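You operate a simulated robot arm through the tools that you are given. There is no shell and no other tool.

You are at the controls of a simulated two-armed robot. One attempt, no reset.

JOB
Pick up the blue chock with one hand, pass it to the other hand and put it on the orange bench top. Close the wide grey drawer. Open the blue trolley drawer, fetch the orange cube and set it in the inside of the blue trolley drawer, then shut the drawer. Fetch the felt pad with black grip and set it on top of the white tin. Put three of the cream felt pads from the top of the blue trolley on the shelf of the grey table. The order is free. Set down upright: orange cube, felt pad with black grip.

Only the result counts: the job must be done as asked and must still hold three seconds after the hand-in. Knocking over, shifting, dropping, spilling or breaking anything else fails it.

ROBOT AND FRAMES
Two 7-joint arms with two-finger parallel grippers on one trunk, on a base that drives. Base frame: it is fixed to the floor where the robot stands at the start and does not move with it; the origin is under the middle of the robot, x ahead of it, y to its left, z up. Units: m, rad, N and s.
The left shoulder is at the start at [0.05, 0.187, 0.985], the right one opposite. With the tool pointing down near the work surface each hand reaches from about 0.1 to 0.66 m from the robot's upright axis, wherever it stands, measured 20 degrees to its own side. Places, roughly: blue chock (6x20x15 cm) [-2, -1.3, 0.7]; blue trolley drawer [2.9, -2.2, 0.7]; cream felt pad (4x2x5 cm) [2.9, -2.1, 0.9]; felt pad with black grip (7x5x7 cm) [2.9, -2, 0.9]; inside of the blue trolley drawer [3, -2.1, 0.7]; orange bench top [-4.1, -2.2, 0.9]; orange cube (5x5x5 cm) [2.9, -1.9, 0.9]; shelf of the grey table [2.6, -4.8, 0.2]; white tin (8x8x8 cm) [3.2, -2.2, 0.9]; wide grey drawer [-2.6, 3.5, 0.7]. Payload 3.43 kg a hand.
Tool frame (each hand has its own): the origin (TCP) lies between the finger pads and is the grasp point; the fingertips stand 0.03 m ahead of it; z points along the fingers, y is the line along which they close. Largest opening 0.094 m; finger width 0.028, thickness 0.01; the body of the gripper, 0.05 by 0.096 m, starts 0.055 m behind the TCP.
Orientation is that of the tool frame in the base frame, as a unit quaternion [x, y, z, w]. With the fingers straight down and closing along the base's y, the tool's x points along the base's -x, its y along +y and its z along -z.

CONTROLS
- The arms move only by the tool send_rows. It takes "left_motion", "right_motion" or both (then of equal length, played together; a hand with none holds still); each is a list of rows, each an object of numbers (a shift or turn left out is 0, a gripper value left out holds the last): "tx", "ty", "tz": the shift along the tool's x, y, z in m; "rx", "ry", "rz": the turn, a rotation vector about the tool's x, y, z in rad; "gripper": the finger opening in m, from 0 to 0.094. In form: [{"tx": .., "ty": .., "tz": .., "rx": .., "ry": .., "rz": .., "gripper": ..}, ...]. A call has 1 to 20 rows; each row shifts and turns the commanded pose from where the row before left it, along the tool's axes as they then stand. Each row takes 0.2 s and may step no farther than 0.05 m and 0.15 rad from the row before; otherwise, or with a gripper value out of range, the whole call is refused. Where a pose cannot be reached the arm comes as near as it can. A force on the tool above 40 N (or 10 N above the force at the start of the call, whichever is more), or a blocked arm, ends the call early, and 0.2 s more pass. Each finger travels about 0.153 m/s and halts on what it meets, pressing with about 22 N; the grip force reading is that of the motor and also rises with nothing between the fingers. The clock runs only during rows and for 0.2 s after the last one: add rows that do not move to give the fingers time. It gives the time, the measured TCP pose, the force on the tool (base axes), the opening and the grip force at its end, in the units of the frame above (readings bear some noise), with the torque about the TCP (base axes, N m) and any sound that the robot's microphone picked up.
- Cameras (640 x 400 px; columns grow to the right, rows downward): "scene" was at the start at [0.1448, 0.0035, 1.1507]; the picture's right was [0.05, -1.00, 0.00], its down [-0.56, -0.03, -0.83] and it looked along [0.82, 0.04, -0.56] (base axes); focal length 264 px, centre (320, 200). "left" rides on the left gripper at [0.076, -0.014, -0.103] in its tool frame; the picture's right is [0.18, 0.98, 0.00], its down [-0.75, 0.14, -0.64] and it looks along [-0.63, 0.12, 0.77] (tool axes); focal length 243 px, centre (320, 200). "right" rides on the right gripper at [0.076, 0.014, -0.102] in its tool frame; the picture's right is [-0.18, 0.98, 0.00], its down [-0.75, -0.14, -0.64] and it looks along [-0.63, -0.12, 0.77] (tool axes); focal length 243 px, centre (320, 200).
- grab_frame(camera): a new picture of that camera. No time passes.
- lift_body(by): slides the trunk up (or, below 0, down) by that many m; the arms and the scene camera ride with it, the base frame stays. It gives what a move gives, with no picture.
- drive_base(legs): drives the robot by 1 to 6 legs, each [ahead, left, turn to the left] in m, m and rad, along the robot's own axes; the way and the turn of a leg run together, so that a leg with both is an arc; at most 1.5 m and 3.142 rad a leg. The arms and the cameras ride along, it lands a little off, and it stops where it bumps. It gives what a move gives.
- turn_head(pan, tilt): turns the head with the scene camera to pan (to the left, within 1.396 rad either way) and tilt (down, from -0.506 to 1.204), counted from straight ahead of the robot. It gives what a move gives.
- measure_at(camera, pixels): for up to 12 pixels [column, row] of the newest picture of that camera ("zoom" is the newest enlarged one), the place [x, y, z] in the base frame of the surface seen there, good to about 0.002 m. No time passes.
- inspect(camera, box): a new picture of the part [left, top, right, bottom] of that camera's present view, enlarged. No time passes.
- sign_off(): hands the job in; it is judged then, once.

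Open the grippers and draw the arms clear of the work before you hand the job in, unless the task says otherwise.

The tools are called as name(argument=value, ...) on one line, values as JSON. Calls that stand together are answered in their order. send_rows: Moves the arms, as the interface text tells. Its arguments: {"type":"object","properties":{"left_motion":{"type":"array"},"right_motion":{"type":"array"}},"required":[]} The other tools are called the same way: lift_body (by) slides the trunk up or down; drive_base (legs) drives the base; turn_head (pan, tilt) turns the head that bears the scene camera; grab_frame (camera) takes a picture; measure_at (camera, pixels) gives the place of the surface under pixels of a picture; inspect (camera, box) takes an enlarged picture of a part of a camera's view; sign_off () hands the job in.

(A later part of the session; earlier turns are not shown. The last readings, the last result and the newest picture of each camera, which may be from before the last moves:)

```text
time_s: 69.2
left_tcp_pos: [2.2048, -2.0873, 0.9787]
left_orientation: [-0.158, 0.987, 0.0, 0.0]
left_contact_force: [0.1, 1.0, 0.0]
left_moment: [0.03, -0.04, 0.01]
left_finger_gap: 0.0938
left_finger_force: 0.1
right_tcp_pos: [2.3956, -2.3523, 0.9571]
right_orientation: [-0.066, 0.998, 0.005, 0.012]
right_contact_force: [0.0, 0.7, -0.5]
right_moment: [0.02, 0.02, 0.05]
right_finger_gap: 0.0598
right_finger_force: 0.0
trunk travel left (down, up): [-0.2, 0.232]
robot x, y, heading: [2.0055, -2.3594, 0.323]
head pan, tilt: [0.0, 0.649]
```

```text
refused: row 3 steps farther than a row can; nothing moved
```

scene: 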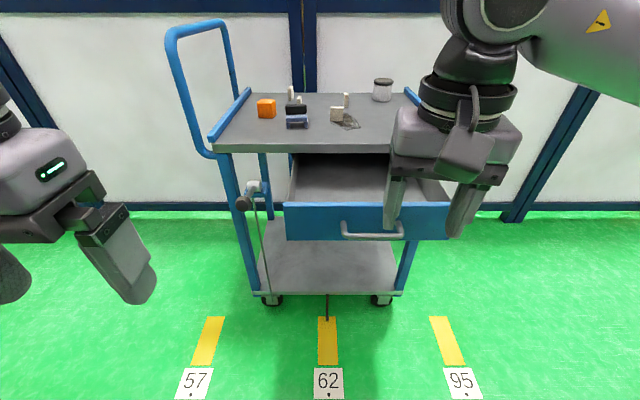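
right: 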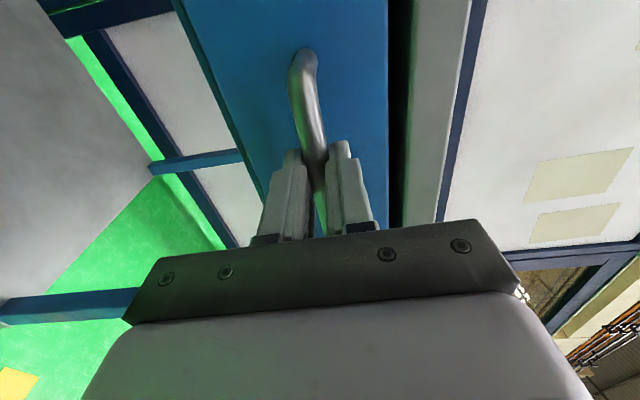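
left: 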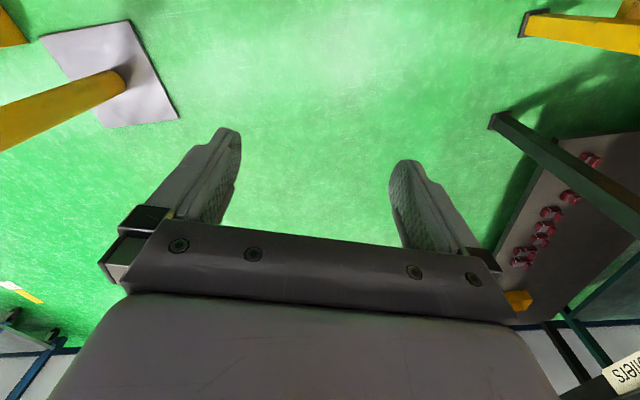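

The loop's front leg stands at (2.669,-1.787), which would hem in the left arm, so I use the right arm for the cube. I straighten the right hand's yaw and drive to the front left of the trolley, turned slightly left.

send_rows(right_motion=[{"rz": -0.09, "ry": 0.024, "rx": 0.008}, {"rz": -0.09}, {"tz": -0.03}])

drive_base(legs=[[0.35, 0.225, 0], [0, 0, 0.25]])

turn_head(pan=-0.25, tilt=0.75)

grab_frame(camera="scene")

```text
time_s: 70.0
left_tcp_pos: [2.2053, -2.0896, 0.9788]
left_orientation: [-0.159, 0.987, 0.001, 0.0]
left_contact_force: [-1.0, -0.3, -0.1]
left_moment: [-0.01, -0.04, -0.01]
left_finger_gap: 0.0939
left_finger_force: 0.1
right_tcp_pos: [2.3953, -2.354, 0.9876]
right_orientation: [-0.157, 0.988, 0.001, 0.0]
right_contact_force: [0.8, -0.3, -0.5]
right_moment: [-0.01, 0.01, 0.03]
right_finger_gap: 0.0601
right_finger_force: 0.0
trunk travel left (down, up): [-0.2, 0.232]
robot x, y, heading: [2.0081, -2.363, 0.318]
head pan, tilt: [0.0, 0.649]
```

```text
time_s: 73.4
left_tcp_pos: [2.3923, -1.7255, 0.9788]
left_orientation: [-0.279, 0.96, 0.0, 0.0]
left_contact_force: [-0.7, 0.2, 0.5]
left_moment: [0.0, 0.0, 0.01]
left_finger_gap: 0.094
left_finger_force: 0.0
right_tcp_pos: [2.6443, -1.934, 0.9876]
right_orientation: [-0.278, 0.961, 0.001, 0.0]
right_contact_force: [-0.1, 0.0, -0.5]
right_moment: [-0.02, 0.0, -0.01]
right_finger_gap: 0.0601
right_finger_force: 0.0
trunk travel left (down, up): [-0.2, 0.232]
robot x, y, heading: [2.2707, -2.0336, 0.563]
head pan, tilt: [0.0, 0.649]
```

```text
time_s: 74.2
left_tcp_pos: [2.3919, -1.7233, 0.9785]
left_orientation: [-0.279, 0.96, -0.001, 0.001]
left_contact_force: [0.2, -0.3, 0.0]
left_moment: [-0.04, 0.02, -0.04]
left_finger_gap: 0.0943
left_finger_force: 0.1
right_tcp_pos: [2.6436, -1.935, 0.9869]
right_orientation: [-0.278, 0.961, 0.001, -0.001]
right_contact_force: [0.3, -0.4, -0.2]
right_moment: [0.0, -0.04, 0.0]
right_finger_gap: 0.06
right_finger_force: 0.1
trunk travel left (down, up): [-0.2, 0.232]
robot x, y, heading: [2.2681, -2.0342, 0.565]
head pan, tilt: [-0.25, 0.75]
```

```text
taken
```

scene: 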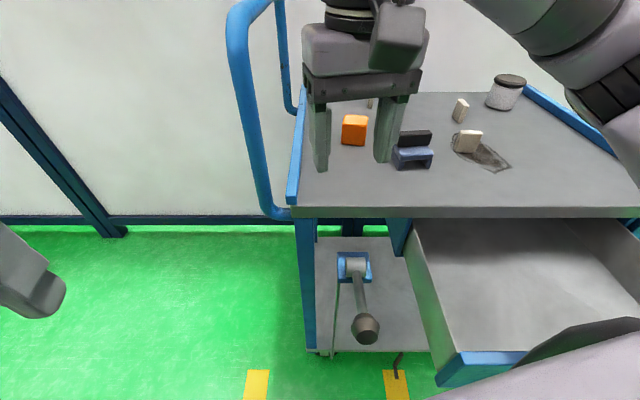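

The right hand is over the near left of the top, cube at (354,130). I zoom in to get the cube's place and yaw.

inspect(camera="scene", box=[310, 80, 470, 180])

grab_frame(camera="right")

```text
4.00 times, centred on (390, 130) of scene
```

zoom: 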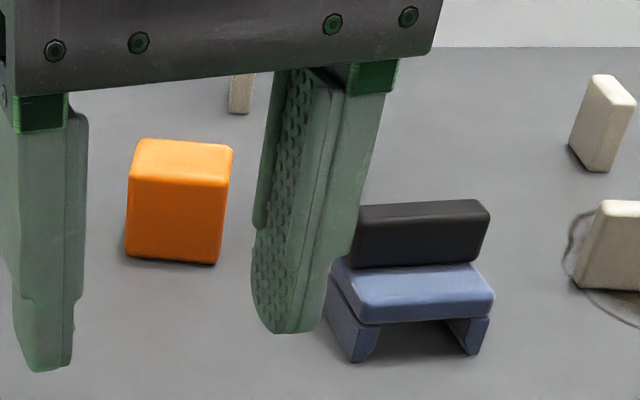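

```text
taken
```

right: 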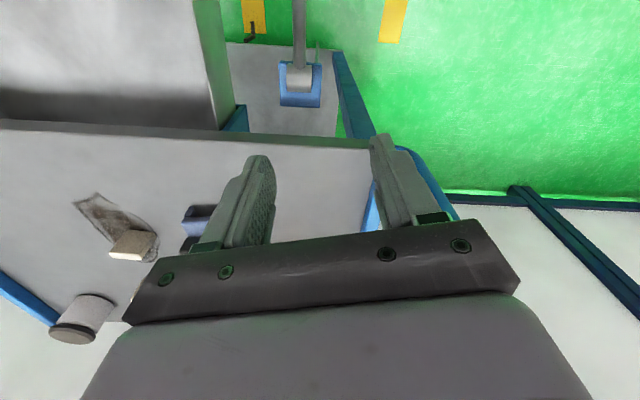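

The cube's corners are clear in the zoom; I measure its top edges.

measure_at(camera="zoom", pixels=[[136, 176], [222, 183], [146, 144], [228, 151], [182, 162], [175, 220], [130, 250], [215, 258], [184, 285], [420, 235], [420, 300], [605, 100]])

```text
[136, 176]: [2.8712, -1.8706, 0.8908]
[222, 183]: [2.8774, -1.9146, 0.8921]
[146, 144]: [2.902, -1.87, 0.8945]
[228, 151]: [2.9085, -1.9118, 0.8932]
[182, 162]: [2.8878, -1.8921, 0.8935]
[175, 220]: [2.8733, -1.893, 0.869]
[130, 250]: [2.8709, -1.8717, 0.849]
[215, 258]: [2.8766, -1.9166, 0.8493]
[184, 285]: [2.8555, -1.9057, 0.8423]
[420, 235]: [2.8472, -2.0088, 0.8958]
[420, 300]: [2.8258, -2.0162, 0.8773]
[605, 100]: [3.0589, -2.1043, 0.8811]
```

The cube centre is at about (2.897,-1.891), yaw about 0.14, standing on z 0.843. I turn the right tool to that yaw, open and move above it.

send_rows(right_motion=[{"rz": 0.142, "gripper": 0.09}, {"rz": 0.142}, {"rz": 0.141}, {"tx": -0.04}, {"tx": -0.04}, {"tx": -0.04}, {"tx": -0.04}, {"tx": -0.04}, {"tx": -0.04, "ty": 0.008}, {"tx": -0.017}, {}])

grab_frame(camera="right")

grab_frame(camera="scene")

```text
time_s: 76.6
left_tcp_pos: [2.3937, -1.7242, 0.9779]
left_orientation: [-0.28, 0.96, 0.0, 0.0]
left_contact_force: [-0.2, -0.5, -0.3]
left_moment: [0.01, -0.03, -0.03]
left_finger_gap: 0.0941
left_finger_force: 0.0
right_tcp_pos: [2.8886, -1.8926, 0.9878]
right_orientation: [-0.069, 0.998, 0.001, 0.001]
right_contact_force: [0.3, -0.4, -0.6]
right_moment: [-0.01, 0.03, -0.01]
right_finger_gap: 0.0898
right_finger_force: 0.0
right hand out of reach, approached as far as the arm can: row 10
trunk travel left (down, up): [-0.2, 0.232]
robot x, y, heading: [2.267, -2.0338, 0.564]
head pan, tilt: [-0.25, 0.75]
```

```text
taken
```

right: 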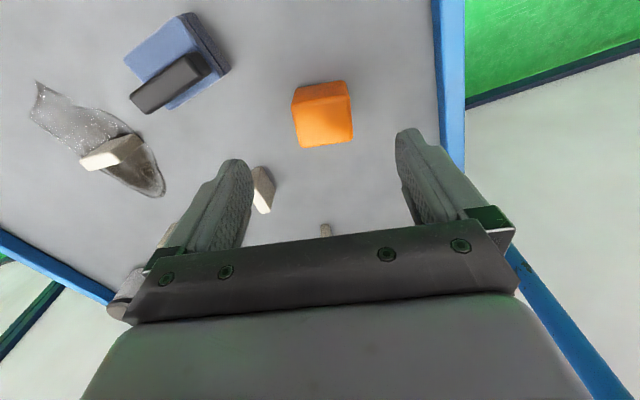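

```text
taken
```

scene: 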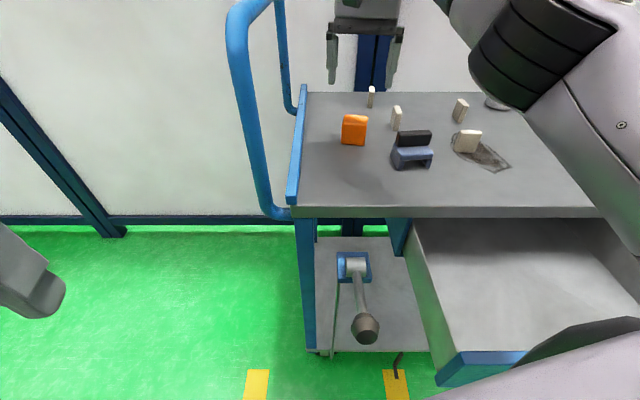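

The tool is right above the cube, but at its reach limit. I drive the base 3 cm nearer for margin.

drive_base(legs=[[0.03, 0, 0]])

```text
time_s: 77.4
left_tcp_pos: [2.4182, -1.7093, 0.9787]
left_orientation: [-0.28, 0.96, 0.0, -0.001]
left_contact_force: [0.1, 0.1, -0.3]
left_moment: [0.01, -0.01, -0.01]
left_finger_gap: 0.0941
left_finger_force: 0.1
right_tcp_pos: [2.915, -1.8764, 0.9868]
right_orientation: [-0.069, 0.998, 0.001, 0.0]
right_contact_force: [-0.3, -0.1, -0.3]
right_moment: [-0.04, -0.03, -0.01]
right_finger_gap: 0.0901
right_finger_force: 0.0
trunk travel left (down, up): [-0.2, 0.232]
robot x, y, heading: [2.289, -2.0175, 0.568]
head pan, tilt: [-0.25, 0.75]
```

I correct the offset and descend onto the cube, then close.

send_rows(right_motion=[{"tx": 0.02, "ty": -0.012}, {"tz": 0.036}, {"tz": 0.036}, {"tz": 0.036}, {}])

grab_frame(camera="right")

```text
time_s: 78.6
left_tcp_pos: [2.4179, -1.7085, 0.9792]
left_orientation: [-0.28, 0.96, 0.0, 0.0]
left_contact_force: [-0.1, 0.0, -0.1]
left_moment: [0.01, 0.01, 0.03]
left_finger_gap: 0.0939
left_finger_force: 0.1
right_tcp_pos: [2.8966, -1.8917, 0.8791]
right_orientation: [-0.069, 0.998, 0.001, -0.001]
right_contact_force: [-0.4, -0.5, -0.2]
right_moment: [0.03, -0.01, 0.0]
right_finger_gap: 0.0901
right_finger_force: 0.1
trunk travel left (down, up): [-0.2, 0.232]
robot x, y, heading: [2.298, -2.0223, 0.573]
head pan, tilt: [-0.25, 0.75]
```

```text
taken
```

right: 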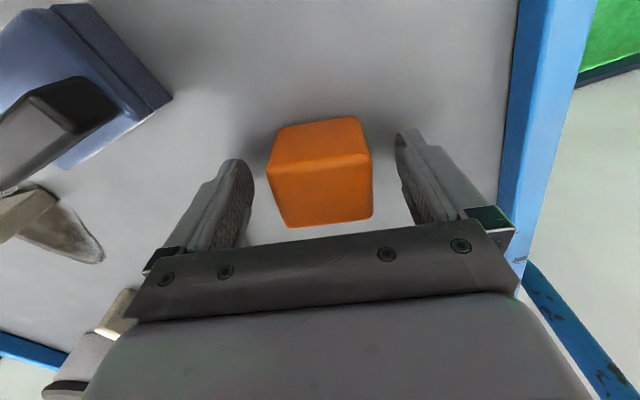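

The cube sits between the fingers. I close and lift it straight up.

send_rows(right_motion=[{"gripper": 0.06}, {"gripper": 0.03}, {}, {}, {"tz": -0.02}, {"tz": -0.04}, {"tz": -0.04}, {}])

grab_frame(camera="right")

turn_head(pan=-0.55, tilt=0.9)

grab_frame(camera="scene")

```text
time_s: 80.4
left_tcp_pos: [2.417, -1.7075, 0.9778]
left_orientation: [-0.279, 0.96, 0.0, 0.001]
left_contact_force: [-0.2, 0.3, 0.0]
left_moment: [0.01, 0.0, 0.01]
left_finger_gap: 0.0941
left_finger_force: 0.0
right_tcp_pos: [2.8956, -1.89, 0.9789]
right_orientation: [-0.069, 0.998, 0.001, 0.0]
right_contact_force: [-1.0, -0.2, -0.4]
right_moment: [0.02, 0.01, 0.02]
right_finger_gap: 0.054
right_finger_force: 21.6
trunk travel left (down, up): [-0.2, 0.232]
robot x, y, heading: [2.2929, -2.0207, 0.563]
head pan, tilt: [-0.25, 0.75]
```

```text
taken
```

right: 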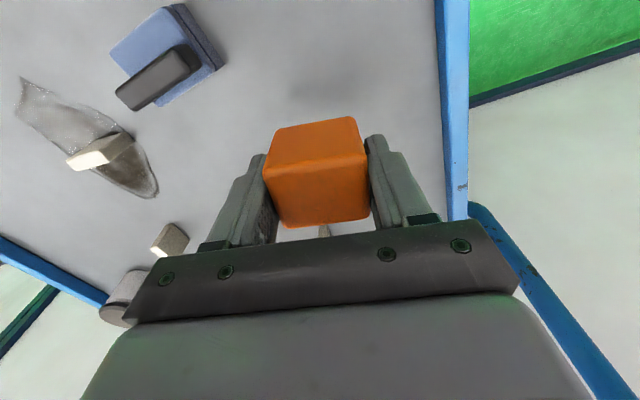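

```text
time_s: 81.2
left_tcp_pos: [2.4174, -1.708, 0.9791]
left_orientation: [-0.28, 0.96, 0.0, 0.0]
left_contact_force: [-0.1, 0.5, 1.3]
left_moment: [0.02, -0.02, 0.01]
left_finger_gap: 0.0939
left_finger_force: 0.1
right_tcp_pos: [2.8958, -1.8898, 0.979]
right_orientation: [-0.069, 0.998, 0.001, -0.001]
right_contact_force: [0.1, -0.8, -0.6]
right_moment: [0.01, 0.0, 0.01]
right_finger_gap: 0.054
right_finger_force: 22.1
trunk travel left (down, up): [-0.2, 0.232]
robot x, y, heading: [2.2959, -2.0189, 0.57]
head pan, tilt: [-0.55, 0.901]
```

```text
taken
```

scene: 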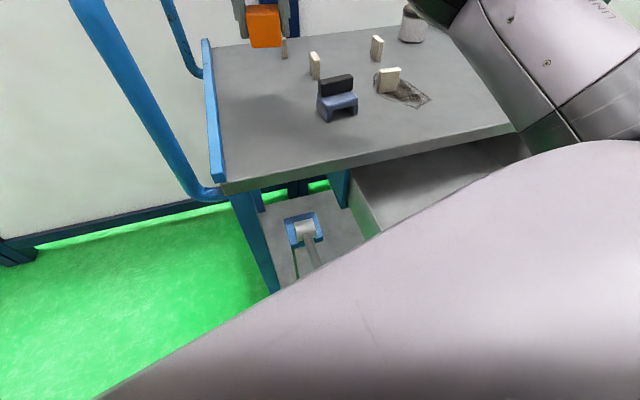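

The cube is held (gap 0.054). I measure the open drawer's floor, rim and walls.

measure_at(camera="scene", pixels=[[400, 205], [440, 180], [480, 160], [380, 215], [362, 205], [350, 175], [370, 225], [510, 145], [352, 183], [379, 234], [430, 200], [500, 160]])

inspect(camera="scene", box=[320, 120, 544, 260])

```text
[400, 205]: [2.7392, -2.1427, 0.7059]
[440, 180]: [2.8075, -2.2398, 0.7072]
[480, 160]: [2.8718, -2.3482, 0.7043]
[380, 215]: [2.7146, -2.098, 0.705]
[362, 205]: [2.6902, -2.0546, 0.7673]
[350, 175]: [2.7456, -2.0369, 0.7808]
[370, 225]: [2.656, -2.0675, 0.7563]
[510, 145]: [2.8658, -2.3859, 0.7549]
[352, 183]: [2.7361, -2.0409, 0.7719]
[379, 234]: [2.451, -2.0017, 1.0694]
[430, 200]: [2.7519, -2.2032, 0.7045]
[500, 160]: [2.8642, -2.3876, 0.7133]
```

```text
2.86 times, centred on (432, 190) of scene
```

zoom: 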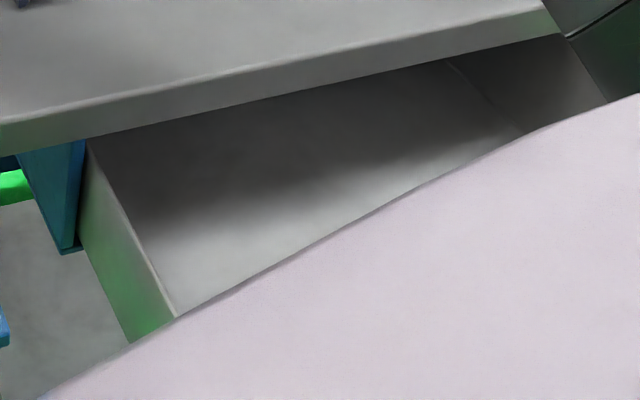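

The drawer floor is at z 0.705, its left wall at u≈0.2. I drive back and square up so the drawer lies well in the right arm's range.

drive_base(legs=[[-0.2, 0, 0], [0, 0, -0.25]])

turn_head(pan=-0.2, tilt=0.85)

grab_frame(camera="scene")

```text
time_s: 83.7
left_tcp_pos: [2.3214, -1.8573, 0.9778]
left_orientation: [-0.158, 0.987, 0.0, 0.0]
left_contact_force: [0.5, 0.2, -0.4]
left_moment: [0.04, 0.0, 0.0]
left_finger_gap: 0.0938
left_finger_force: 0.0
right_tcp_pos: [2.7391, -2.151, 0.9791]
right_orientation: [0.056, 0.998, 0.0, 0.001]
right_contact_force: [0.5, -0.9, -0.4]
right_moment: [-0.02, -0.02, 0.0]
right_finger_gap: 0.0537
right_finger_force: 22.2
trunk travel left (down, up): [-0.2, 0.232]
robot x, y, heading: [2.1242, -2.1273, 0.316]
head pan, tilt: [-0.55, 0.901]
```

```text
time_s: 84.5
left_tcp_pos: [2.3213, -1.8554, 0.9786]
left_orientation: [-0.158, 0.987, 0.0, 0.0]
left_contact_force: [0.3, -0.6, -0.5]
left_moment: [0.05, -0.01, 0.02]
left_finger_gap: 0.0938
left_finger_force: 0.0
right_tcp_pos: [2.7393, -2.1503, 0.9787]
right_orientation: [0.056, 0.998, 0.001, 0.0]
right_contact_force: [0.7, -0.7, -1.4]
right_moment: [0.02, -0.03, 0.05]
right_finger_gap: 0.054
right_finger_force: 22.3
trunk travel left (down, up): [-0.2, 0.232]
robot x, y, heading: [2.1282, -2.1308, 0.32]
head pan, tilt: [-0.201, 0.85]
```

```text
taken
```

scene: 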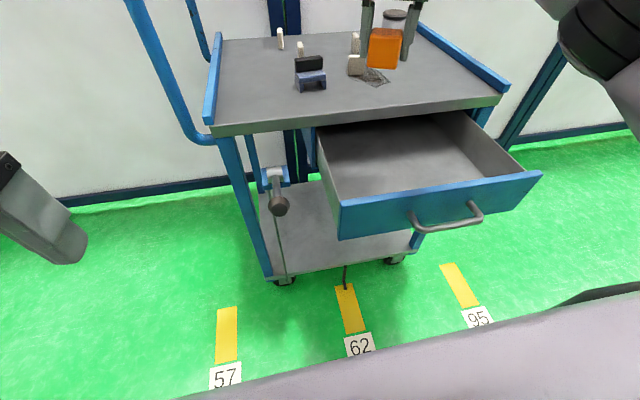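

The drawer interior is visible at (410,150). I measure its edges from here before lowering the cube.

measure_at(camera="scene", pixels=[[400, 160], [360, 170], [460, 150], [342, 200], [345, 195], [440, 188], [520, 174], [322, 150], [485, 150], [420, 130], [400, 196], [375, 215]])

send_rows(right_motion=[{"rz": -0.143}, {"rz": -0.143}, {"rz": -0.143}, {"tx": 0.04, "ty": -0.026}, {"tx": 0.031}, {}])

inspect(camera="scene", box=[300, 30, 556, 190])

```text
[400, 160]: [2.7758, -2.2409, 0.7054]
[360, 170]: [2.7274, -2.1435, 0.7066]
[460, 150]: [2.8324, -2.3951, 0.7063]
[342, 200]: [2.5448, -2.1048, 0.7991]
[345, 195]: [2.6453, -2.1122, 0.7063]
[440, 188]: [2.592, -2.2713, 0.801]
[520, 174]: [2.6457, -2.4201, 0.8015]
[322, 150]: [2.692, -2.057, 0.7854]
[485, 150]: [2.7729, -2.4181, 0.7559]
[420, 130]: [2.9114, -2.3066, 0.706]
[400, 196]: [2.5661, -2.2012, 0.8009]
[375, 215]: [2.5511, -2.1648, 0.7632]
```

```text
time_s: 85.9
left_tcp_pos: [2.3223, -1.8578, 0.9785]
left_orientation: [-0.158, 0.987, 0.0, 0.0]
left_contact_force: [0.3, 1.0, -0.2]
left_moment: [0.0, 0.01, -0.04]
left_finger_gap: 0.0939
left_finger_force: 0.1
right_tcp_pos: [2.6798, -2.1997, 0.9791]
right_orientation: [-0.157, 0.988, 0.001, 0.0]
right_contact_force: [0.3, -0.6, -1.0]
right_moment: [-0.01, -0.01, 0.01]
right_finger_gap: 0.0539
right_finger_force: 22.4
trunk travel left (down, up): [-0.2, 0.232]
robot x, y, heading: [2.124, -2.1293, 0.316]
head pan, tilt: [-0.201, 0.85]
```

```text
2.50 times, centred on (428, 110) of scene
```

zoom: 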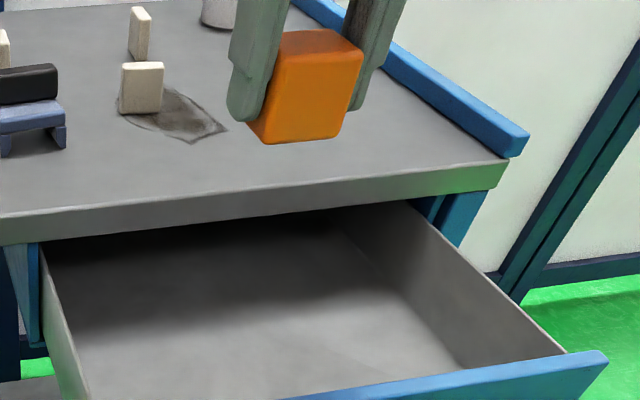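

The cube is above the drawer's open middle; I lower it to just above the floor (TCP z 0.743).

send_rows(right_motion=[{"tz": 0.04}, {"tz": 0.04}, {"tz": 0.04}, {"tz": 0.04}, {"tz": 0.04}, {"tz": 0.025}, {"tz": 0.01}, {}])

inspect(camera="scene", box=[300, 60, 556, 220])

```text
time_s: 87.7
left_tcp_pos: [2.3218, -1.8566, 0.9792]
left_orientation: [-0.157, 0.988, 0.0, 0.001]
left_contact_force: [0.3, -0.6, 0.1]
left_moment: [-0.01, -0.04, -0.01]
left_finger_gap: 0.0938
left_finger_force: 0.1
right_tcp_pos: [2.6792, -2.1981, 0.7442]
right_orientation: [-0.157, 0.988, 0.002, 0.001]
right_contact_force: [0.3, 1.0, -1.9]
right_moment: [-0.03, 0.01, 0.0]
right_finger_gap: 0.0536
right_finger_force: 21.8
trunk travel left (down, up): [-0.2, 0.232]
robot x, y, heading: [2.1233, -2.1279, 0.319]
head pan, tilt: [-0.201, 0.85]
```

```text
2.50 times, centred on (428, 140) of scene
```

zoom: 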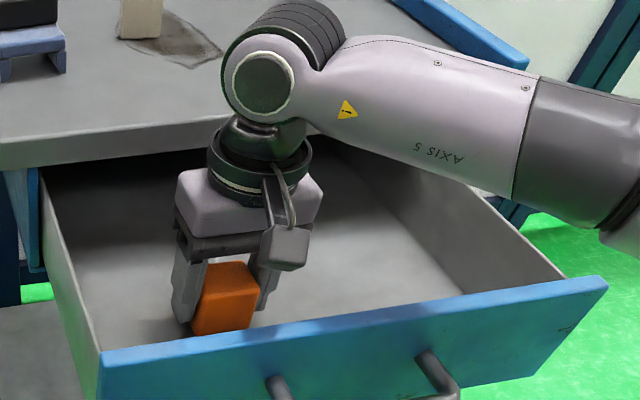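

The cube hovers a few millimetres above the drawer floor. I ease down 3 mm, open gently and lift out.

send_rows(right_motion=[{"tz": 0.003}, {}, {"gripper": 0.065}, {"gripper": 0.08}, {}, {"tz": -0.03}, {"tz": -0.04}, {"tz": -0.04}, {"tz": -0.04}, {"tz": -0.04}, {"tz": -0.04}])

inspect(camera="scene", box=[300, 60, 556, 220])

```text
time_s: 90.1
left_tcp_pos: [2.3219, -1.8576, 0.9788]
left_orientation: [-0.157, 0.988, -0.001, 0.0]
left_contact_force: [0.2, -0.5, 0.3]
left_moment: [0.01, -0.01, -0.02]
left_finger_gap: 0.0939
left_finger_force: 0.0
right_tcp_pos: [2.6806, -2.1991, 0.9716]
right_orientation: [-0.158, 0.987, 0.0, 0.0]
right_contact_force: [-0.4, 0.8, -1.3]
right_moment: [0.01, -0.03, -0.02]
right_finger_gap: 0.08
right_finger_force: 0.0
trunk travel left (down, up): [-0.2, 0.232]
robot x, y, heading: [2.1255, -2.1304, 0.314]
head pan, tilt: [-0.201, 0.85]
```

```text
2.50 times, centred on (428, 140) of scene
```

zoom: 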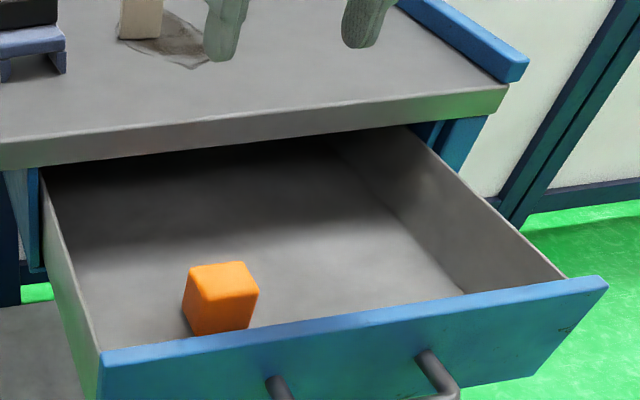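

The orange cube stands upright in the drawer. I shift the base right and bring the right hand, fingers closed, in front of the handle bar.

drive_base(legs=[[-0.05, -0.155, 0]])

send_rows(right_motion=[{"gripper": 0.0, "tx": 0.035, "ty": 0.025}, {"tx": 0.035, "ty": 0.025}, {"tx": 0.035, "ty": 0.025}, {"tx": 0.035, "ty": 0.025}, {"tx": 0.04}, {}])

turn_head(pan=-0.2, tilt=0.75)

grab_frame(camera="scene")

```text
time_s: 92.1
left_tcp_pos: [2.3237, -2.0197, 0.979]
left_orientation: [-0.158, 0.987, 0.0, 0.0]
left_contact_force: [0.3, -0.1, -0.1]
left_moment: [0.01, -0.01, -0.01]
left_finger_gap: 0.0941
left_finger_force: 0.1
right_tcp_pos: [2.6811, -2.3612, 0.9706]
right_orientation: [-0.157, 0.988, 0.001, 0.0]
right_contact_force: [0.2, 0.1, -0.6]
right_moment: [0.0, 0.03, 0.01]
right_finger_gap: 0.0803
right_finger_force: 0.1
trunk travel left (down, up): [-0.2, 0.232]
robot x, y, heading: [2.122, -2.2883, 0.323]
head pan, tilt: [-0.201, 0.85]
```

```text
time_s: 93.5
left_tcp_pos: [2.3216, -2.0186, 0.9786]
left_orientation: [-0.158, 0.987, 0.001, 0.0]
left_contact_force: [0.2, -0.6, 0.2]
left_moment: [0.01, -0.02, 0.04]
left_finger_gap: 0.0939
left_finger_force: 0.1
right_tcp_pos: [2.4788, -2.3223, 0.9697]
right_orientation: [-0.157, 0.988, 0.001, 0.0]
right_contact_force: [-0.1, 0.0, 0.9]
right_moment: [0.01, -0.01, -0.02]
right_finger_gap: 0.0
right_finger_force: 21.6
trunk travel left (down, up): [-0.2, 0.232]
robot x, y, heading: [2.1243, -2.2912, 0.318]
head pan, tilt: [-0.201, 0.85]
```

```text
time_s: 94.2
left_tcp_pos: [2.3223, -2.0194, 0.9778]
left_orientation: [-0.157, 0.988, 0.0, 0.001]
left_contact_force: [-0.8, 0.5, -0.6]
left_moment: [0.02, -0.03, -0.02]
left_finger_gap: 0.0942
left_finger_force: 0.1
right_tcp_pos: [2.4788, -2.3219, 0.9691]
right_orientation: [-0.157, 0.988, 0.001, 0.001]
right_contact_force: [0.3, -0.3, 0.1]
right_moment: [-0.02, 0.02, -0.02]
right_finger_gap: 0.0001
right_finger_force: 22.4
trunk travel left (down, up): [-0.2, 0.232]
robot x, y, heading: [2.1275, -2.2865, 0.318]
head pan, tilt: [-0.201, 0.75]
```

```text
taken
```

scene: 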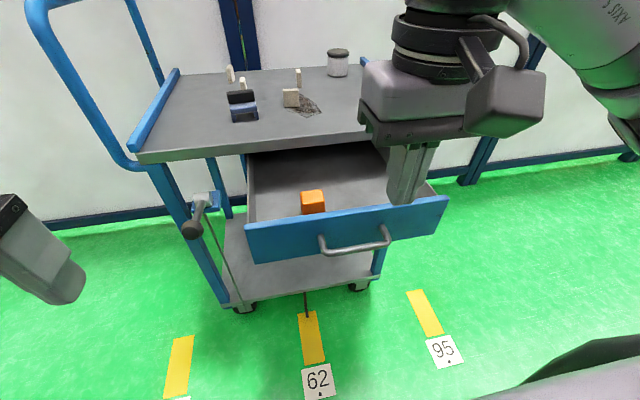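

The hand is in front of the bar. I lower it to bar height and begin to push slowly.

measure_at(camera="scene", pixels=[[355, 247], [322, 245], [388, 235]])

send_rows(right_motion=[{"tz": 0.04}, {"tz": 0.04}, {"tz": 0.04}, {"tz": 0.04}, {"tz": 0.04}, {"tz": 0.015}, {"tx": -0.015}, {"tx": -0.015}, {"tx": -0.01}, {"tx": -0.01}, {"tx": -0.01}, {"tx": -0.01}, {"tx": -0.01}, {"tx": -0.01}, {}])

grab_frame(camera="scene")

```text
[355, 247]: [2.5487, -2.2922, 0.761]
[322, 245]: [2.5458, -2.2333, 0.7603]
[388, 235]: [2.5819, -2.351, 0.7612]
```

```text
time_s: 97.4
left_tcp_pos: [2.3238, -2.019, 0.9792]
left_orientation: [-0.157, 0.988, 0.0, 0.0]
left_contact_force: [-0.1, 0.2, 0.7]
left_moment: [0.02, 0.02, 0.0]
left_finger_gap: 0.0942
left_finger_force: 0.1
right_tcp_pos: [2.5637, -2.2932, 0.7555]
right_orientation: [-0.157, 0.988, 0.001, 0.0]
right_contact_force: [0.3, -0.7, 0.0]
right_moment: [-0.01, 0.01, 0.01]
right_finger_gap: 0.0
right_finger_force: 22.3
trunk travel left (down, up): [-0.2, 0.232]
robot x, y, heading: [2.1265, -2.2876, 0.317]
head pan, tilt: [-0.201, 0.75]
```

```text
taken
```

scene: 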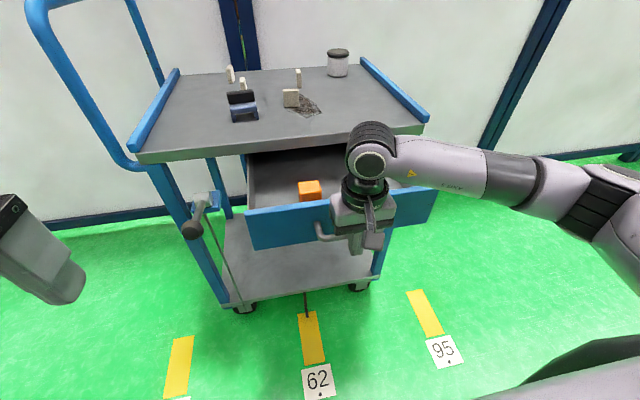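

The drawer is moving in with the cube standing. I continue pushing to near the closed position.

send_rows(right_motion=[{"tx": -0.012}, {"tx": -0.012}, {"tx": -0.012}, {"tx": -0.012}, {"tx": -0.012}, {"tx": -0.012}, {"tx": -0.012}, {"tx": -0.012}, {"tx": -0.012}, {"tx": -0.012}, {"tx": -0.012}, {"tx": -0.012}, {"tx": -0.012}, {}])

grab_frame(camera="scene")

```text
time_s: 100.4
left_tcp_pos: [2.3229, -2.0197, 0.9797]
left_orientation: [-0.157, 0.988, 0.0, 0.0]
left_contact_force: [0.0, 0.3, 0.2]
left_moment: [0.01, -0.02, -0.02]
left_finger_gap: 0.0938
left_finger_force: 0.1
right_tcp_pos: [2.7131, -2.2455, 0.7561]
right_orientation: [-0.157, 0.988, 0.0, 0.001]
right_contact_force: [-0.2, 0.9, 0.0]
right_moment: [-0.01, 0.03, 0.03]
right_finger_gap: 0.0
right_finger_force: 21.7
trunk travel left (down, up): [-0.2, 0.232]
robot x, y, heading: [2.1267, -2.2896, 0.314]
head pan, tilt: [-0.201, 0.75]
```

```text
taken
```

scene: 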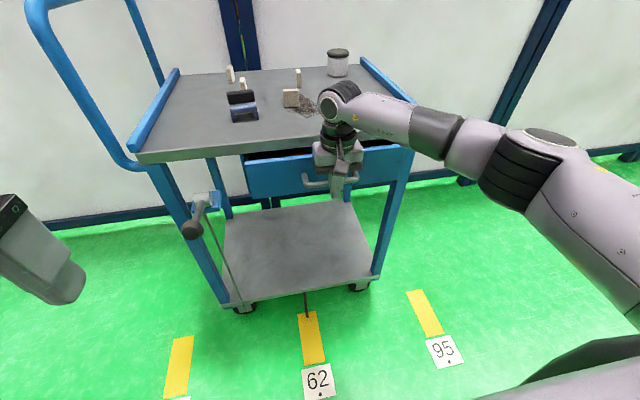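

About 2 cm remain. I push on in small steps until the stop is felt.

send_rows(right_motion=[{"tx": -0.006}, {"tx": -0.006}, {"tx": -0.005}, {"tx": -0.004}, {"tx": -0.004}, {"tx": -0.003}, {}])

inspect(camera="scene", box=[220, 60, 444, 200])

```text
time_s: 102.0
left_tcp_pos: [2.3204, -2.0203, 0.9794]
left_orientation: [-0.157, 0.988, 0.0, 0.0]
left_contact_force: [0.1, 1.1, 0.2]
left_moment: [0.01, -0.02, -0.02]
left_finger_gap: 0.094
left_finger_force: 0.0
right_tcp_pos: [2.7336, -2.2384, 0.7545]
right_orientation: [-0.158, 0.987, -0.002, -0.007]
right_contact_force: [-10.9, -6.1, 8.2]
right_moment: [-0.02, -0.12, 0.02]
right_finger_gap: 0.0001
right_finger_force: 21.8
trunk travel left (down, up): [-0.2, 0.232]
robot x, y, heading: [2.1215, -2.2889, 0.313]
head pan, tilt: [-0.201, 0.75]
stopped in row 7 (right hand): the force on the tool passed its limit at 41 N (the readings are from after the stop); the commanded pose is now the measured one
```

```text
2.86 times, centred on (332, 130) of scene
```

zoom: 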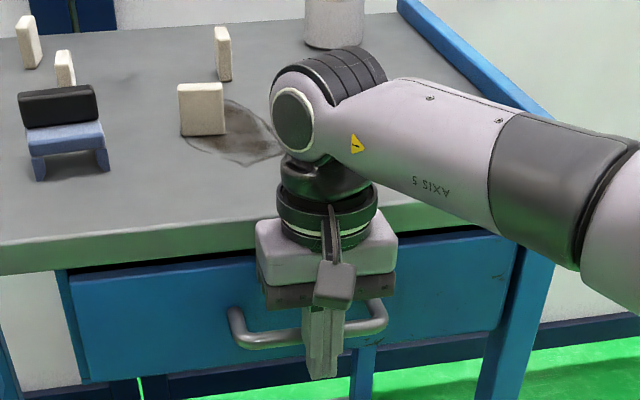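

The stop came where the closed position was expected. I back off and lift the hand, then verify the drawer face.

send_rows(right_motion=[{"tx": 0.03}, {"tx": 0.04}, {"tx": 0.04, "gripper": 0.08}, {"tx": 0.04, "tz": -0.02}, {"tz": -0.045}, {"tz": -0.045}, {"tz": -0.045}, {"tz": -0.045}, {"tz": -0.045}])

inspect(camera="scene", box=[200, 60, 456, 220])

measure_at(camera="zoom", pixels=[[160, 290], [400, 240], [105, 330], [100, 250], [112, 130], [100, 155], [110, 90], [255, 108], [60, 50], [245, 50], [345, 30], [345, 5]])

```text
time_s: 104.0
left_tcp_pos: [2.3215, -2.0203, 0.9795]
left_orientation: [-0.156, 0.988, 0.0, 0.0]
left_contact_force: [0.8, -0.2, 0.6]
left_moment: [0.0, 0.0, 0.01]
left_finger_gap: 0.0941
left_finger_force: 0.0
right_tcp_pos: [2.5944, -2.2833, 1.0018]
right_orientation: [-0.159, 0.987, -0.002, -0.007]
right_contact_force: [0.2, -0.8, 0.1]
right_moment: [0.01, -0.01, 0.02]
right_finger_gap: 0.08
right_finger_force: 0.0
trunk travel left (down, up): [-0.2, 0.232]
robot x, y, heading: [2.1214, -2.2892, 0.313]
head pan, tilt: [-0.201, 0.75]
```

```text
2.50 times, centred on (328, 140) of scene
```

zoom: 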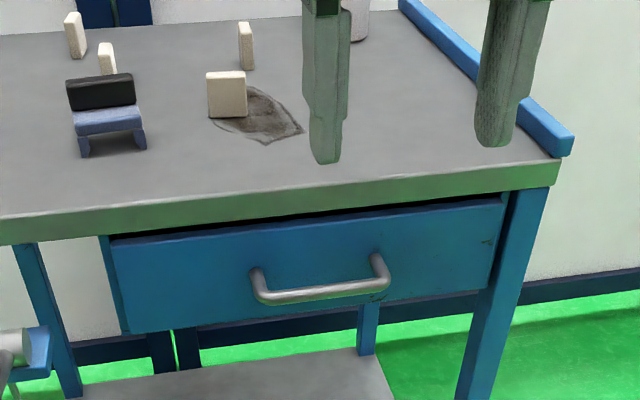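

```text
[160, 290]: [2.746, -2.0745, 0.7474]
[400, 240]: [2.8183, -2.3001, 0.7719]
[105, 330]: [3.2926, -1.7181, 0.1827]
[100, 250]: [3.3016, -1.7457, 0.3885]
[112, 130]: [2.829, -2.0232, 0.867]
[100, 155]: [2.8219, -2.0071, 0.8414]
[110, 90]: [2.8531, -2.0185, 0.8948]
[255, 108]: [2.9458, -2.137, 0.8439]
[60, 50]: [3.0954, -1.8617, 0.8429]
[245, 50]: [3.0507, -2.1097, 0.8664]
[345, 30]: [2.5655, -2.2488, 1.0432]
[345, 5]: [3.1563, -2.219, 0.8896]
```

The drawer face measures flush (v≈0) and nothing on top moved. Next is the felt pad with black grip: I drive nearer to the front so the right arm can reach the tin with a tilted tool.

drive_base(legs=[[0.27, -0.07, 0]])

turn_head(pan=0.0, tilt=0.75)

grab_frame(camera="scene")

grab_frame(camera="right")

```text
time_s: 105.9
left_tcp_pos: [2.6011, -2.0032, 0.9788]
left_orientation: [-0.156, 0.988, 0.001, 0.0]
left_contact_force: [0.3, 0.2, 0.7]
left_moment: [-0.01, 0.0, 0.01]
left_finger_gap: 0.0937
left_finger_force: 0.0
right_tcp_pos: [2.8739, -2.2668, 1.0006]
right_orientation: [-0.157, 0.988, -0.001, -0.007]
right_contact_force: [-0.4, -0.5, -0.3]
right_moment: [0.0, -0.03, 0.0]
right_finger_gap: 0.0801
right_finger_force: 0.0
trunk travel left (down, up): [-0.2, 0.232]
robot x, y, heading: [2.4035, -2.2754, 0.317]
head pan, tilt: [-0.201, 0.75]
```

```text
time_s: 106.6
left_tcp_pos: [2.6009, -2.0032, 0.9792]
left_orientation: [-0.156, 0.988, 0.0, -0.001]
left_contact_force: [0.0, 0.3, 0.4]
left_moment: [-0.02, 0.01, 0.01]
left_finger_gap: 0.0938
left_finger_force: 0.0
right_tcp_pos: [2.8741, -2.2663, 1.0019]
right_orientation: [-0.157, 0.988, -0.002, -0.006]
right_contact_force: [-0.1, 0.5, -0.3]
right_moment: [-0.01, 0.01, -0.01]
right_finger_gap: 0.0796
right_finger_force: 0.0
trunk travel left (down, up): [-0.2, 0.232]
robot x, y, heading: [2.403, -2.2724, 0.315]
head pan, tilt: [0.0, 0.75]
```

```text
taken
```

scene: 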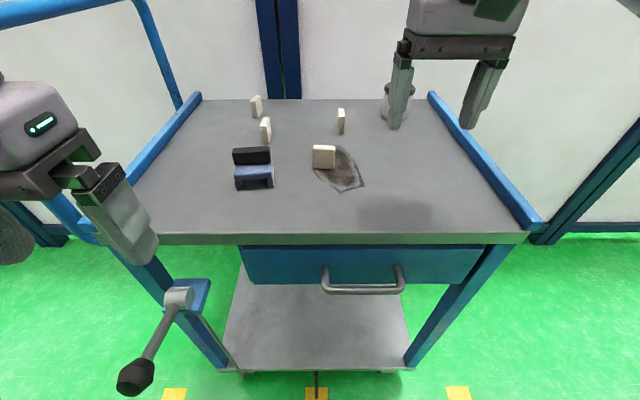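

```text
taken
```

right: 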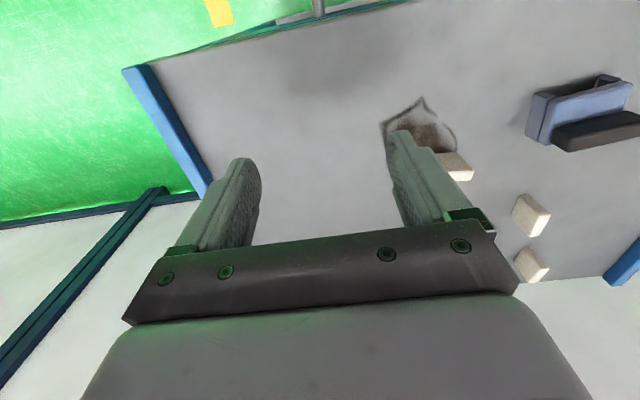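

I zoom in on the pads, the black-grip pad and the tin for exact places.

inspect(camera="scene", box=[220, 85, 380, 205])

measure_at(camera="zoom", pixels=[[60, 260], [200, 250], [60, 300], [205, 295], [130, 250], [130, 320], [70, 410], [205, 400], [60, 340], [210, 325], [140, 360], [130, 290]])

```text
3.33 times, centred on (300, 145) of scene
```

zoom: 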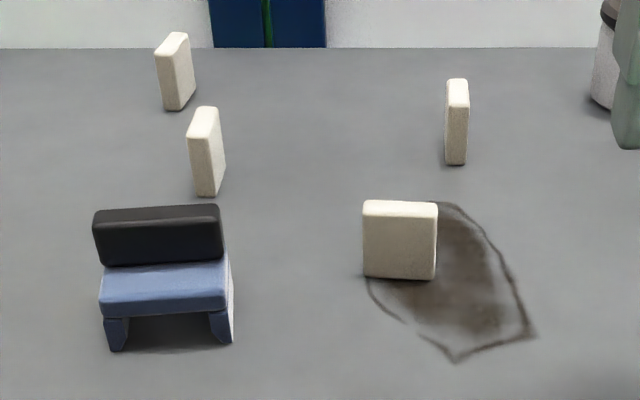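

```text
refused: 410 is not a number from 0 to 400
```

measure_at(camera="zoom", pixels=[[97, 211], [213, 207], [105, 260], [220, 255], [155, 208], [155, 240], [108, 278], [222, 272], [105, 300], [225, 300], [117, 348], [229, 335]])

measure_at(camera="zoom", pixels=[[155, 50], [186, 36], [168, 105], [192, 140], [213, 110], [205, 190], [451, 84], [465, 84], [456, 150], [368, 205], [434, 208], [398, 270]])

measure_at(camera="zoom", pixels=[[166, 42], [205, 112], [458, 90], [400, 206], [605, 70], [606, 12], [180, 75], [220, 150], [500, 330], [300, 330]])

```text
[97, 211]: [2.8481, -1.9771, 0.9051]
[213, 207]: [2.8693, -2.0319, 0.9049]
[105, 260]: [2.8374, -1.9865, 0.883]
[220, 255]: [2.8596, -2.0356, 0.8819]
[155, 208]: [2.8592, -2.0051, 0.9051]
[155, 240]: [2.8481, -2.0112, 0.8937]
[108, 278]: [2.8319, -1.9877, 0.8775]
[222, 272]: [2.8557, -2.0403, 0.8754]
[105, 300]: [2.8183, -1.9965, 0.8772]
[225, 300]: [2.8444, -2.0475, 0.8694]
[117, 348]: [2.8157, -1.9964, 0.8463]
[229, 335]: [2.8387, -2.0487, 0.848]
```

```text
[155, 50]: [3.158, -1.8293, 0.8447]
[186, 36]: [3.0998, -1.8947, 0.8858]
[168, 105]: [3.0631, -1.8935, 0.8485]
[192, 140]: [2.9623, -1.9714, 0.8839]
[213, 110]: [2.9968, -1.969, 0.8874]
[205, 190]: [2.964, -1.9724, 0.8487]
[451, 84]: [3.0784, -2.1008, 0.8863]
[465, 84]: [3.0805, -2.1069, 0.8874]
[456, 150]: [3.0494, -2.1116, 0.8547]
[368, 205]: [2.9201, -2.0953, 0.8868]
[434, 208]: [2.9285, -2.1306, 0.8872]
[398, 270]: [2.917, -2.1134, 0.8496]
```

```text
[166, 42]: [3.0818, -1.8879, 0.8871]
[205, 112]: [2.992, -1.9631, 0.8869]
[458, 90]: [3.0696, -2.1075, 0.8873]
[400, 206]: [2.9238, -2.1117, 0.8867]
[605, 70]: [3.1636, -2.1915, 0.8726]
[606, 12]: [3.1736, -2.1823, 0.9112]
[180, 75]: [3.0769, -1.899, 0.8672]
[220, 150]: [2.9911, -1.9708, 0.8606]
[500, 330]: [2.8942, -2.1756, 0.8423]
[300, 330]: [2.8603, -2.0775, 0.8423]
```

The felt pad's yaw is about 0.415 and its base is near (2.854,-2.012); the tin is deep at v≈0.39. I turn the base left so the right shoulder comes forward, and raise the trunk, to test the reach above the tin first.

drive_base(legs=[[0, 0, 0.35]])

lift_body(by=0.1)

turn_head(pan=-0.5, tilt=0.6)

grab_frame(camera="scene")

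```text
time_s: 108.1
left_tcp_pos: [2.4962, -1.9513, 0.9785]
left_orientation: [-0.324, 0.946, 0.0, 0.0]
left_contact_force: [0.0, 0.7, -0.5]
left_moment: [0.01, -0.02, 0.0]
left_finger_gap: 0.0939
left_finger_force: 0.1
right_tcp_pos: [2.8432, -2.1047, 1.0011]
right_orientation: [-0.327, 0.945, -0.004, -0.006]
right_contact_force: [0.1, -0.2, 0.2]
right_moment: [-0.02, 0.0, 0.03]
right_finger_gap: 0.0801
right_finger_force: 0.0
trunk travel left (down, up): [-0.2, 0.232]
robot x, y, heading: [2.4054, -2.2703, 0.657]
head pan, tilt: [0.0, 0.75]
```

```text
time_s: 109.5
left_tcp_pos: [2.4964, -1.9508, 1.0782]
left_orientation: [-0.325, 0.946, 0.0, 0.0]
left_contact_force: [0.4, -0.5, -0.5]
left_moment: [-0.01, 0.02, -0.01]
left_finger_gap: 0.0939
left_finger_force: 0.1
right_tcp_pos: [2.8435, -2.1042, 1.1018]
right_orientation: [-0.327, 0.945, -0.003, -0.007]
right_contact_force: [-0.9, 0.3, 0.2]
right_moment: [0.01, 0.02, 0.0]
right_finger_gap: 0.0797
right_finger_force: 0.1
trunk travel left (down, up): [-0.3, 0.132]
robot x, y, heading: [2.4028, -2.2727, 0.66]
head pan, tilt: [0.0, 0.75]
```

```text
time_s: 110.4
left_tcp_pos: [2.497, -1.9512, 1.0791]
left_orientation: [-0.324, 0.946, 0.0, 0.001]
left_contact_force: [0.9, 0.7, 1.2]
left_moment: [-0.04, -0.01, 0.01]
left_finger_gap: 0.0941
left_finger_force: 0.0
right_tcp_pos: [2.8422, -2.1041, 1.1012]
right_orientation: [-0.326, 0.945, -0.003, -0.006]
right_contact_force: [-0.8, -0.5, 0.4]
right_moment: [0.03, 0.06, 0.0]
right_finger_gap: 0.0798
right_finger_force: 0.0
trunk travel left (down, up): [-0.3, 0.132]
robot x, y, heading: [2.4035, -2.2729, 0.658]
head pan, tilt: [-0.499, 0.6]
```

```text
taken
```

scene: 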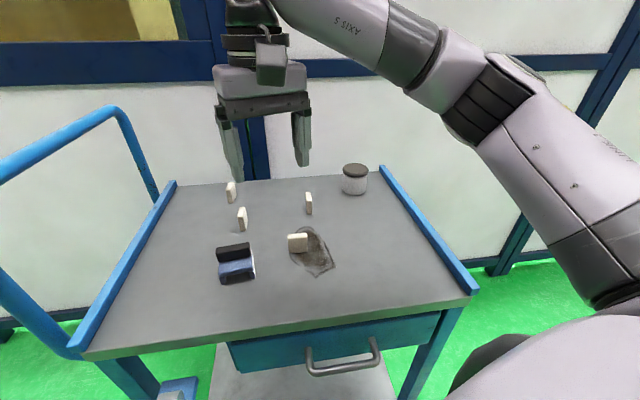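

The tin is at (355,180) in plain view. I zoom to measure its lid.

inspect(camera="scene", box=[200, 150, 392, 290])

measure_at(camera="scene", pixels=[[355, 168], [344, 169], [367, 169], [355, 165], [355, 173], [355, 186]])

```text
2.86 times, centred on (296, 220) of scene
```

zoom: 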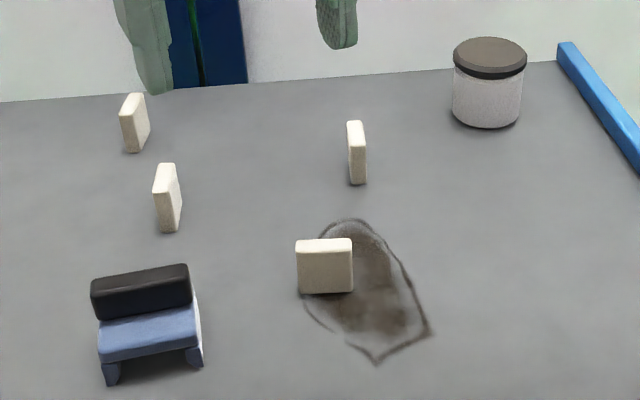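

```text
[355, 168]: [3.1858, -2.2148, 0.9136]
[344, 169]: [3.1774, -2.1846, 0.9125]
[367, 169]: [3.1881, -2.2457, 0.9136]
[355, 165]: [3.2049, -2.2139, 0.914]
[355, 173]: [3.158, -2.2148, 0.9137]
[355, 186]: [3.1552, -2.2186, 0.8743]
```

measure_at(camera="zoom", pixels=[[490, 66], [490, 40], [457, 55], [522, 55], [490, 53], [140, 270], [95, 285], [187, 267], [150, 315], [100, 340], [193, 322], [150, 340]])

```text
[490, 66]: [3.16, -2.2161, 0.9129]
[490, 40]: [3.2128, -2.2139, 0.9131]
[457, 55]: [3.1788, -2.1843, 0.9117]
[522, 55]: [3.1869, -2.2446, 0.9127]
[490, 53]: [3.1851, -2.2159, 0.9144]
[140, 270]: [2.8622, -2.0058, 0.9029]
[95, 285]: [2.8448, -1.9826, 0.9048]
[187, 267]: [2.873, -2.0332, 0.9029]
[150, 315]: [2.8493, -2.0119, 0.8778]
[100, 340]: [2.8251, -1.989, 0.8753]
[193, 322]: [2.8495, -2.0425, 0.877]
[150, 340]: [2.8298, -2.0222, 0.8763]
```

The lid's centre is at (3.186,-2.215), top z 0.9135. With the empty right hand I test a 30° tilted reach above the tin at safe height.

send_rows(right_motion=[{"rz": 0.119}, {"rz": 0.119}, {"rz": 0.119}, {"ry": -0.131}, {"ry": -0.131}, {"ry": -0.131}, {"ry": -0.131}, {"tx": -0.032, "tz": 0.0185, "ty": -0.026}, {"tx": -0.032, "tz": 0.0185, "ty": -0.026}, {"tx": -0.032, "tz": 0.0185, "ty": -0.026}, {"tx": -0.032, "tz": 0.0185, "ty": -0.026}, {"tx": -0.032, "tz": 0.0185, "ty": -0.026}, {"tx": -0.032, "tz": 0.0185, "ty": -0.026}, {"tx": -0.032, "tz": 0.0185, "ty": -0.026}, {"tx": -0.032, "tz": 0.0185, "ty": -0.026}, {}])

grab_frame(camera="scene")

```text
time_s: 113.8
left_tcp_pos: [2.4963, -1.9494, 1.0771]
left_orientation: [-0.324, 0.946, 0.0, 0.0]
left_contact_force: [0.3, 0.3, -0.1]
left_moment: [0.01, 0.0, 0.0]
left_finger_gap: 0.0941
left_finger_force: 0.1
right_tcp_pos: [3.188, -2.215, 1.0992]
right_orientation: [-0.151, 0.956, 0.036, 0.25]
right_contact_force: [0.7, 0.3, -0.5]
right_moment: [0.03, 0.01, -0.01]
right_finger_gap: 0.0799
right_finger_force: 0.0
trunk travel left (down, up): [-0.3, 0.132]
robot x, y, heading: [2.4056, -2.2745, 0.66]
head pan, tilt: [-0.499, 0.6]
```

```text
taken
```

scene: 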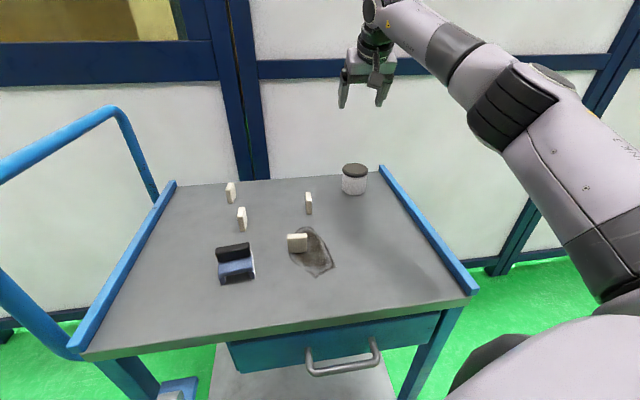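

It reaches at z 1.10. I test going down to z 0.965, still above the lid.

send_rows(right_motion=[{"tx": 0.02, "tz": 0.0346}, {"tx": 0.02, "tz": 0.0346}, {"tx": 0.02, "tz": 0.0346}, {"tx": 0.007, "tz": 0.012}, {}])

```text
time_s: 115.0
left_tcp_pos: [2.4977, -1.9512, 1.0793]
left_orientation: [-0.324, 0.946, 0.0, 0.0]
left_contact_force: [0.2, -0.1, -0.7]
left_moment: [-0.03, 0.0, -0.02]
left_finger_gap: 0.0938
left_finger_force: 0.0
right_tcp_pos: [3.1867, -2.2157, 0.9663]
right_orientation: [-0.15, 0.956, 0.036, 0.25]
right_contact_force: [0.3, -0.5, 0.2]
right_moment: [-0.01, -0.01, -0.02]
right_finger_gap: 0.0802
right_finger_force: 0.1
trunk travel left (down, up): [-0.3, 0.132]
robot x, y, heading: [2.4005, -2.2729, 0.663]
head pan, tilt: [-0.499, 0.6]
```

Reach is confirmed. I raise the hand and move it above the felt pad with the same tilt, opening wider.

send_rows(right_motion=[{"tx": -0.02, "tz": -0.035}, {"tx": -0.02, "tz": -0.035, "gripper": 0.094}, {"tx": -0.02, "tz": -0.035}, {"tx": 0.0224, "tz": -0.0126, "ty": 0.0296}, {"tx": 0.0224, "tz": -0.0126, "ty": 0.0296}, {"tx": 0.0224, "tz": -0.0126, "ty": 0.0296}, {"tx": 0.0224, "tz": -0.0126, "ty": 0.0296}, {"tx": 0.0224, "tz": -0.0126, "ty": 0.0296}, {"tx": 0.0224, "tz": -0.0126, "ty": 0.0296}, {"tx": 0.0224, "tz": -0.0126, "ty": 0.0296}, {"tx": 0.0224, "tz": -0.0126, "ty": 0.0296}, {"tx": 0.0224, "tz": -0.0126, "ty": 0.0296}, {"tx": 0.0224, "tz": -0.0126, "ty": 0.0296}, {"rx": -0.054, "rz": -0.096}, {}])

grab_frame(camera="right")

```text
time_s: 118.2
left_tcp_pos: [2.4963, -1.9522, 1.0792]
left_orientation: [-0.324, 0.946, -0.001, 0.0]
left_contact_force: [0.2, -0.2, -0.6]
left_moment: [-0.01, 0.01, -0.03]
left_finger_gap: 0.0941
left_finger_force: 0.1
right_tcp_pos: [2.8521, -2.0098, 1.0845]
right_orientation: [-0.202, 0.947, 0.049, 0.247]
right_contact_force: [0.4, 0.4, -0.3]
right_moment: [-0.02, -0.01, 0.03]
right_finger_gap: 0.0941
right_finger_force: 0.0
trunk travel left (down, up): [-0.3, 0.132]
robot x, y, heading: [2.4045, -2.2715, 0.659]
head pan, tilt: [-0.499, 0.6]
```

```text
taken
```

right: 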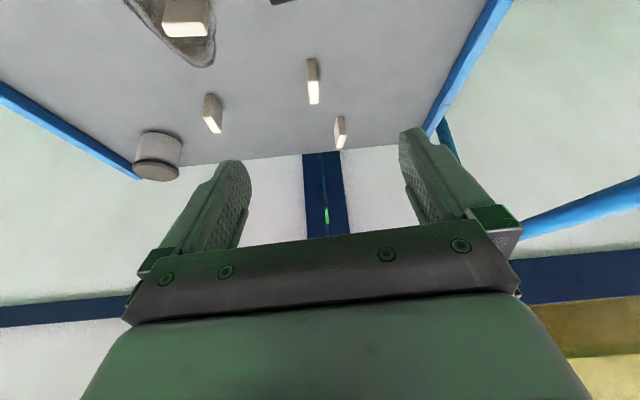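

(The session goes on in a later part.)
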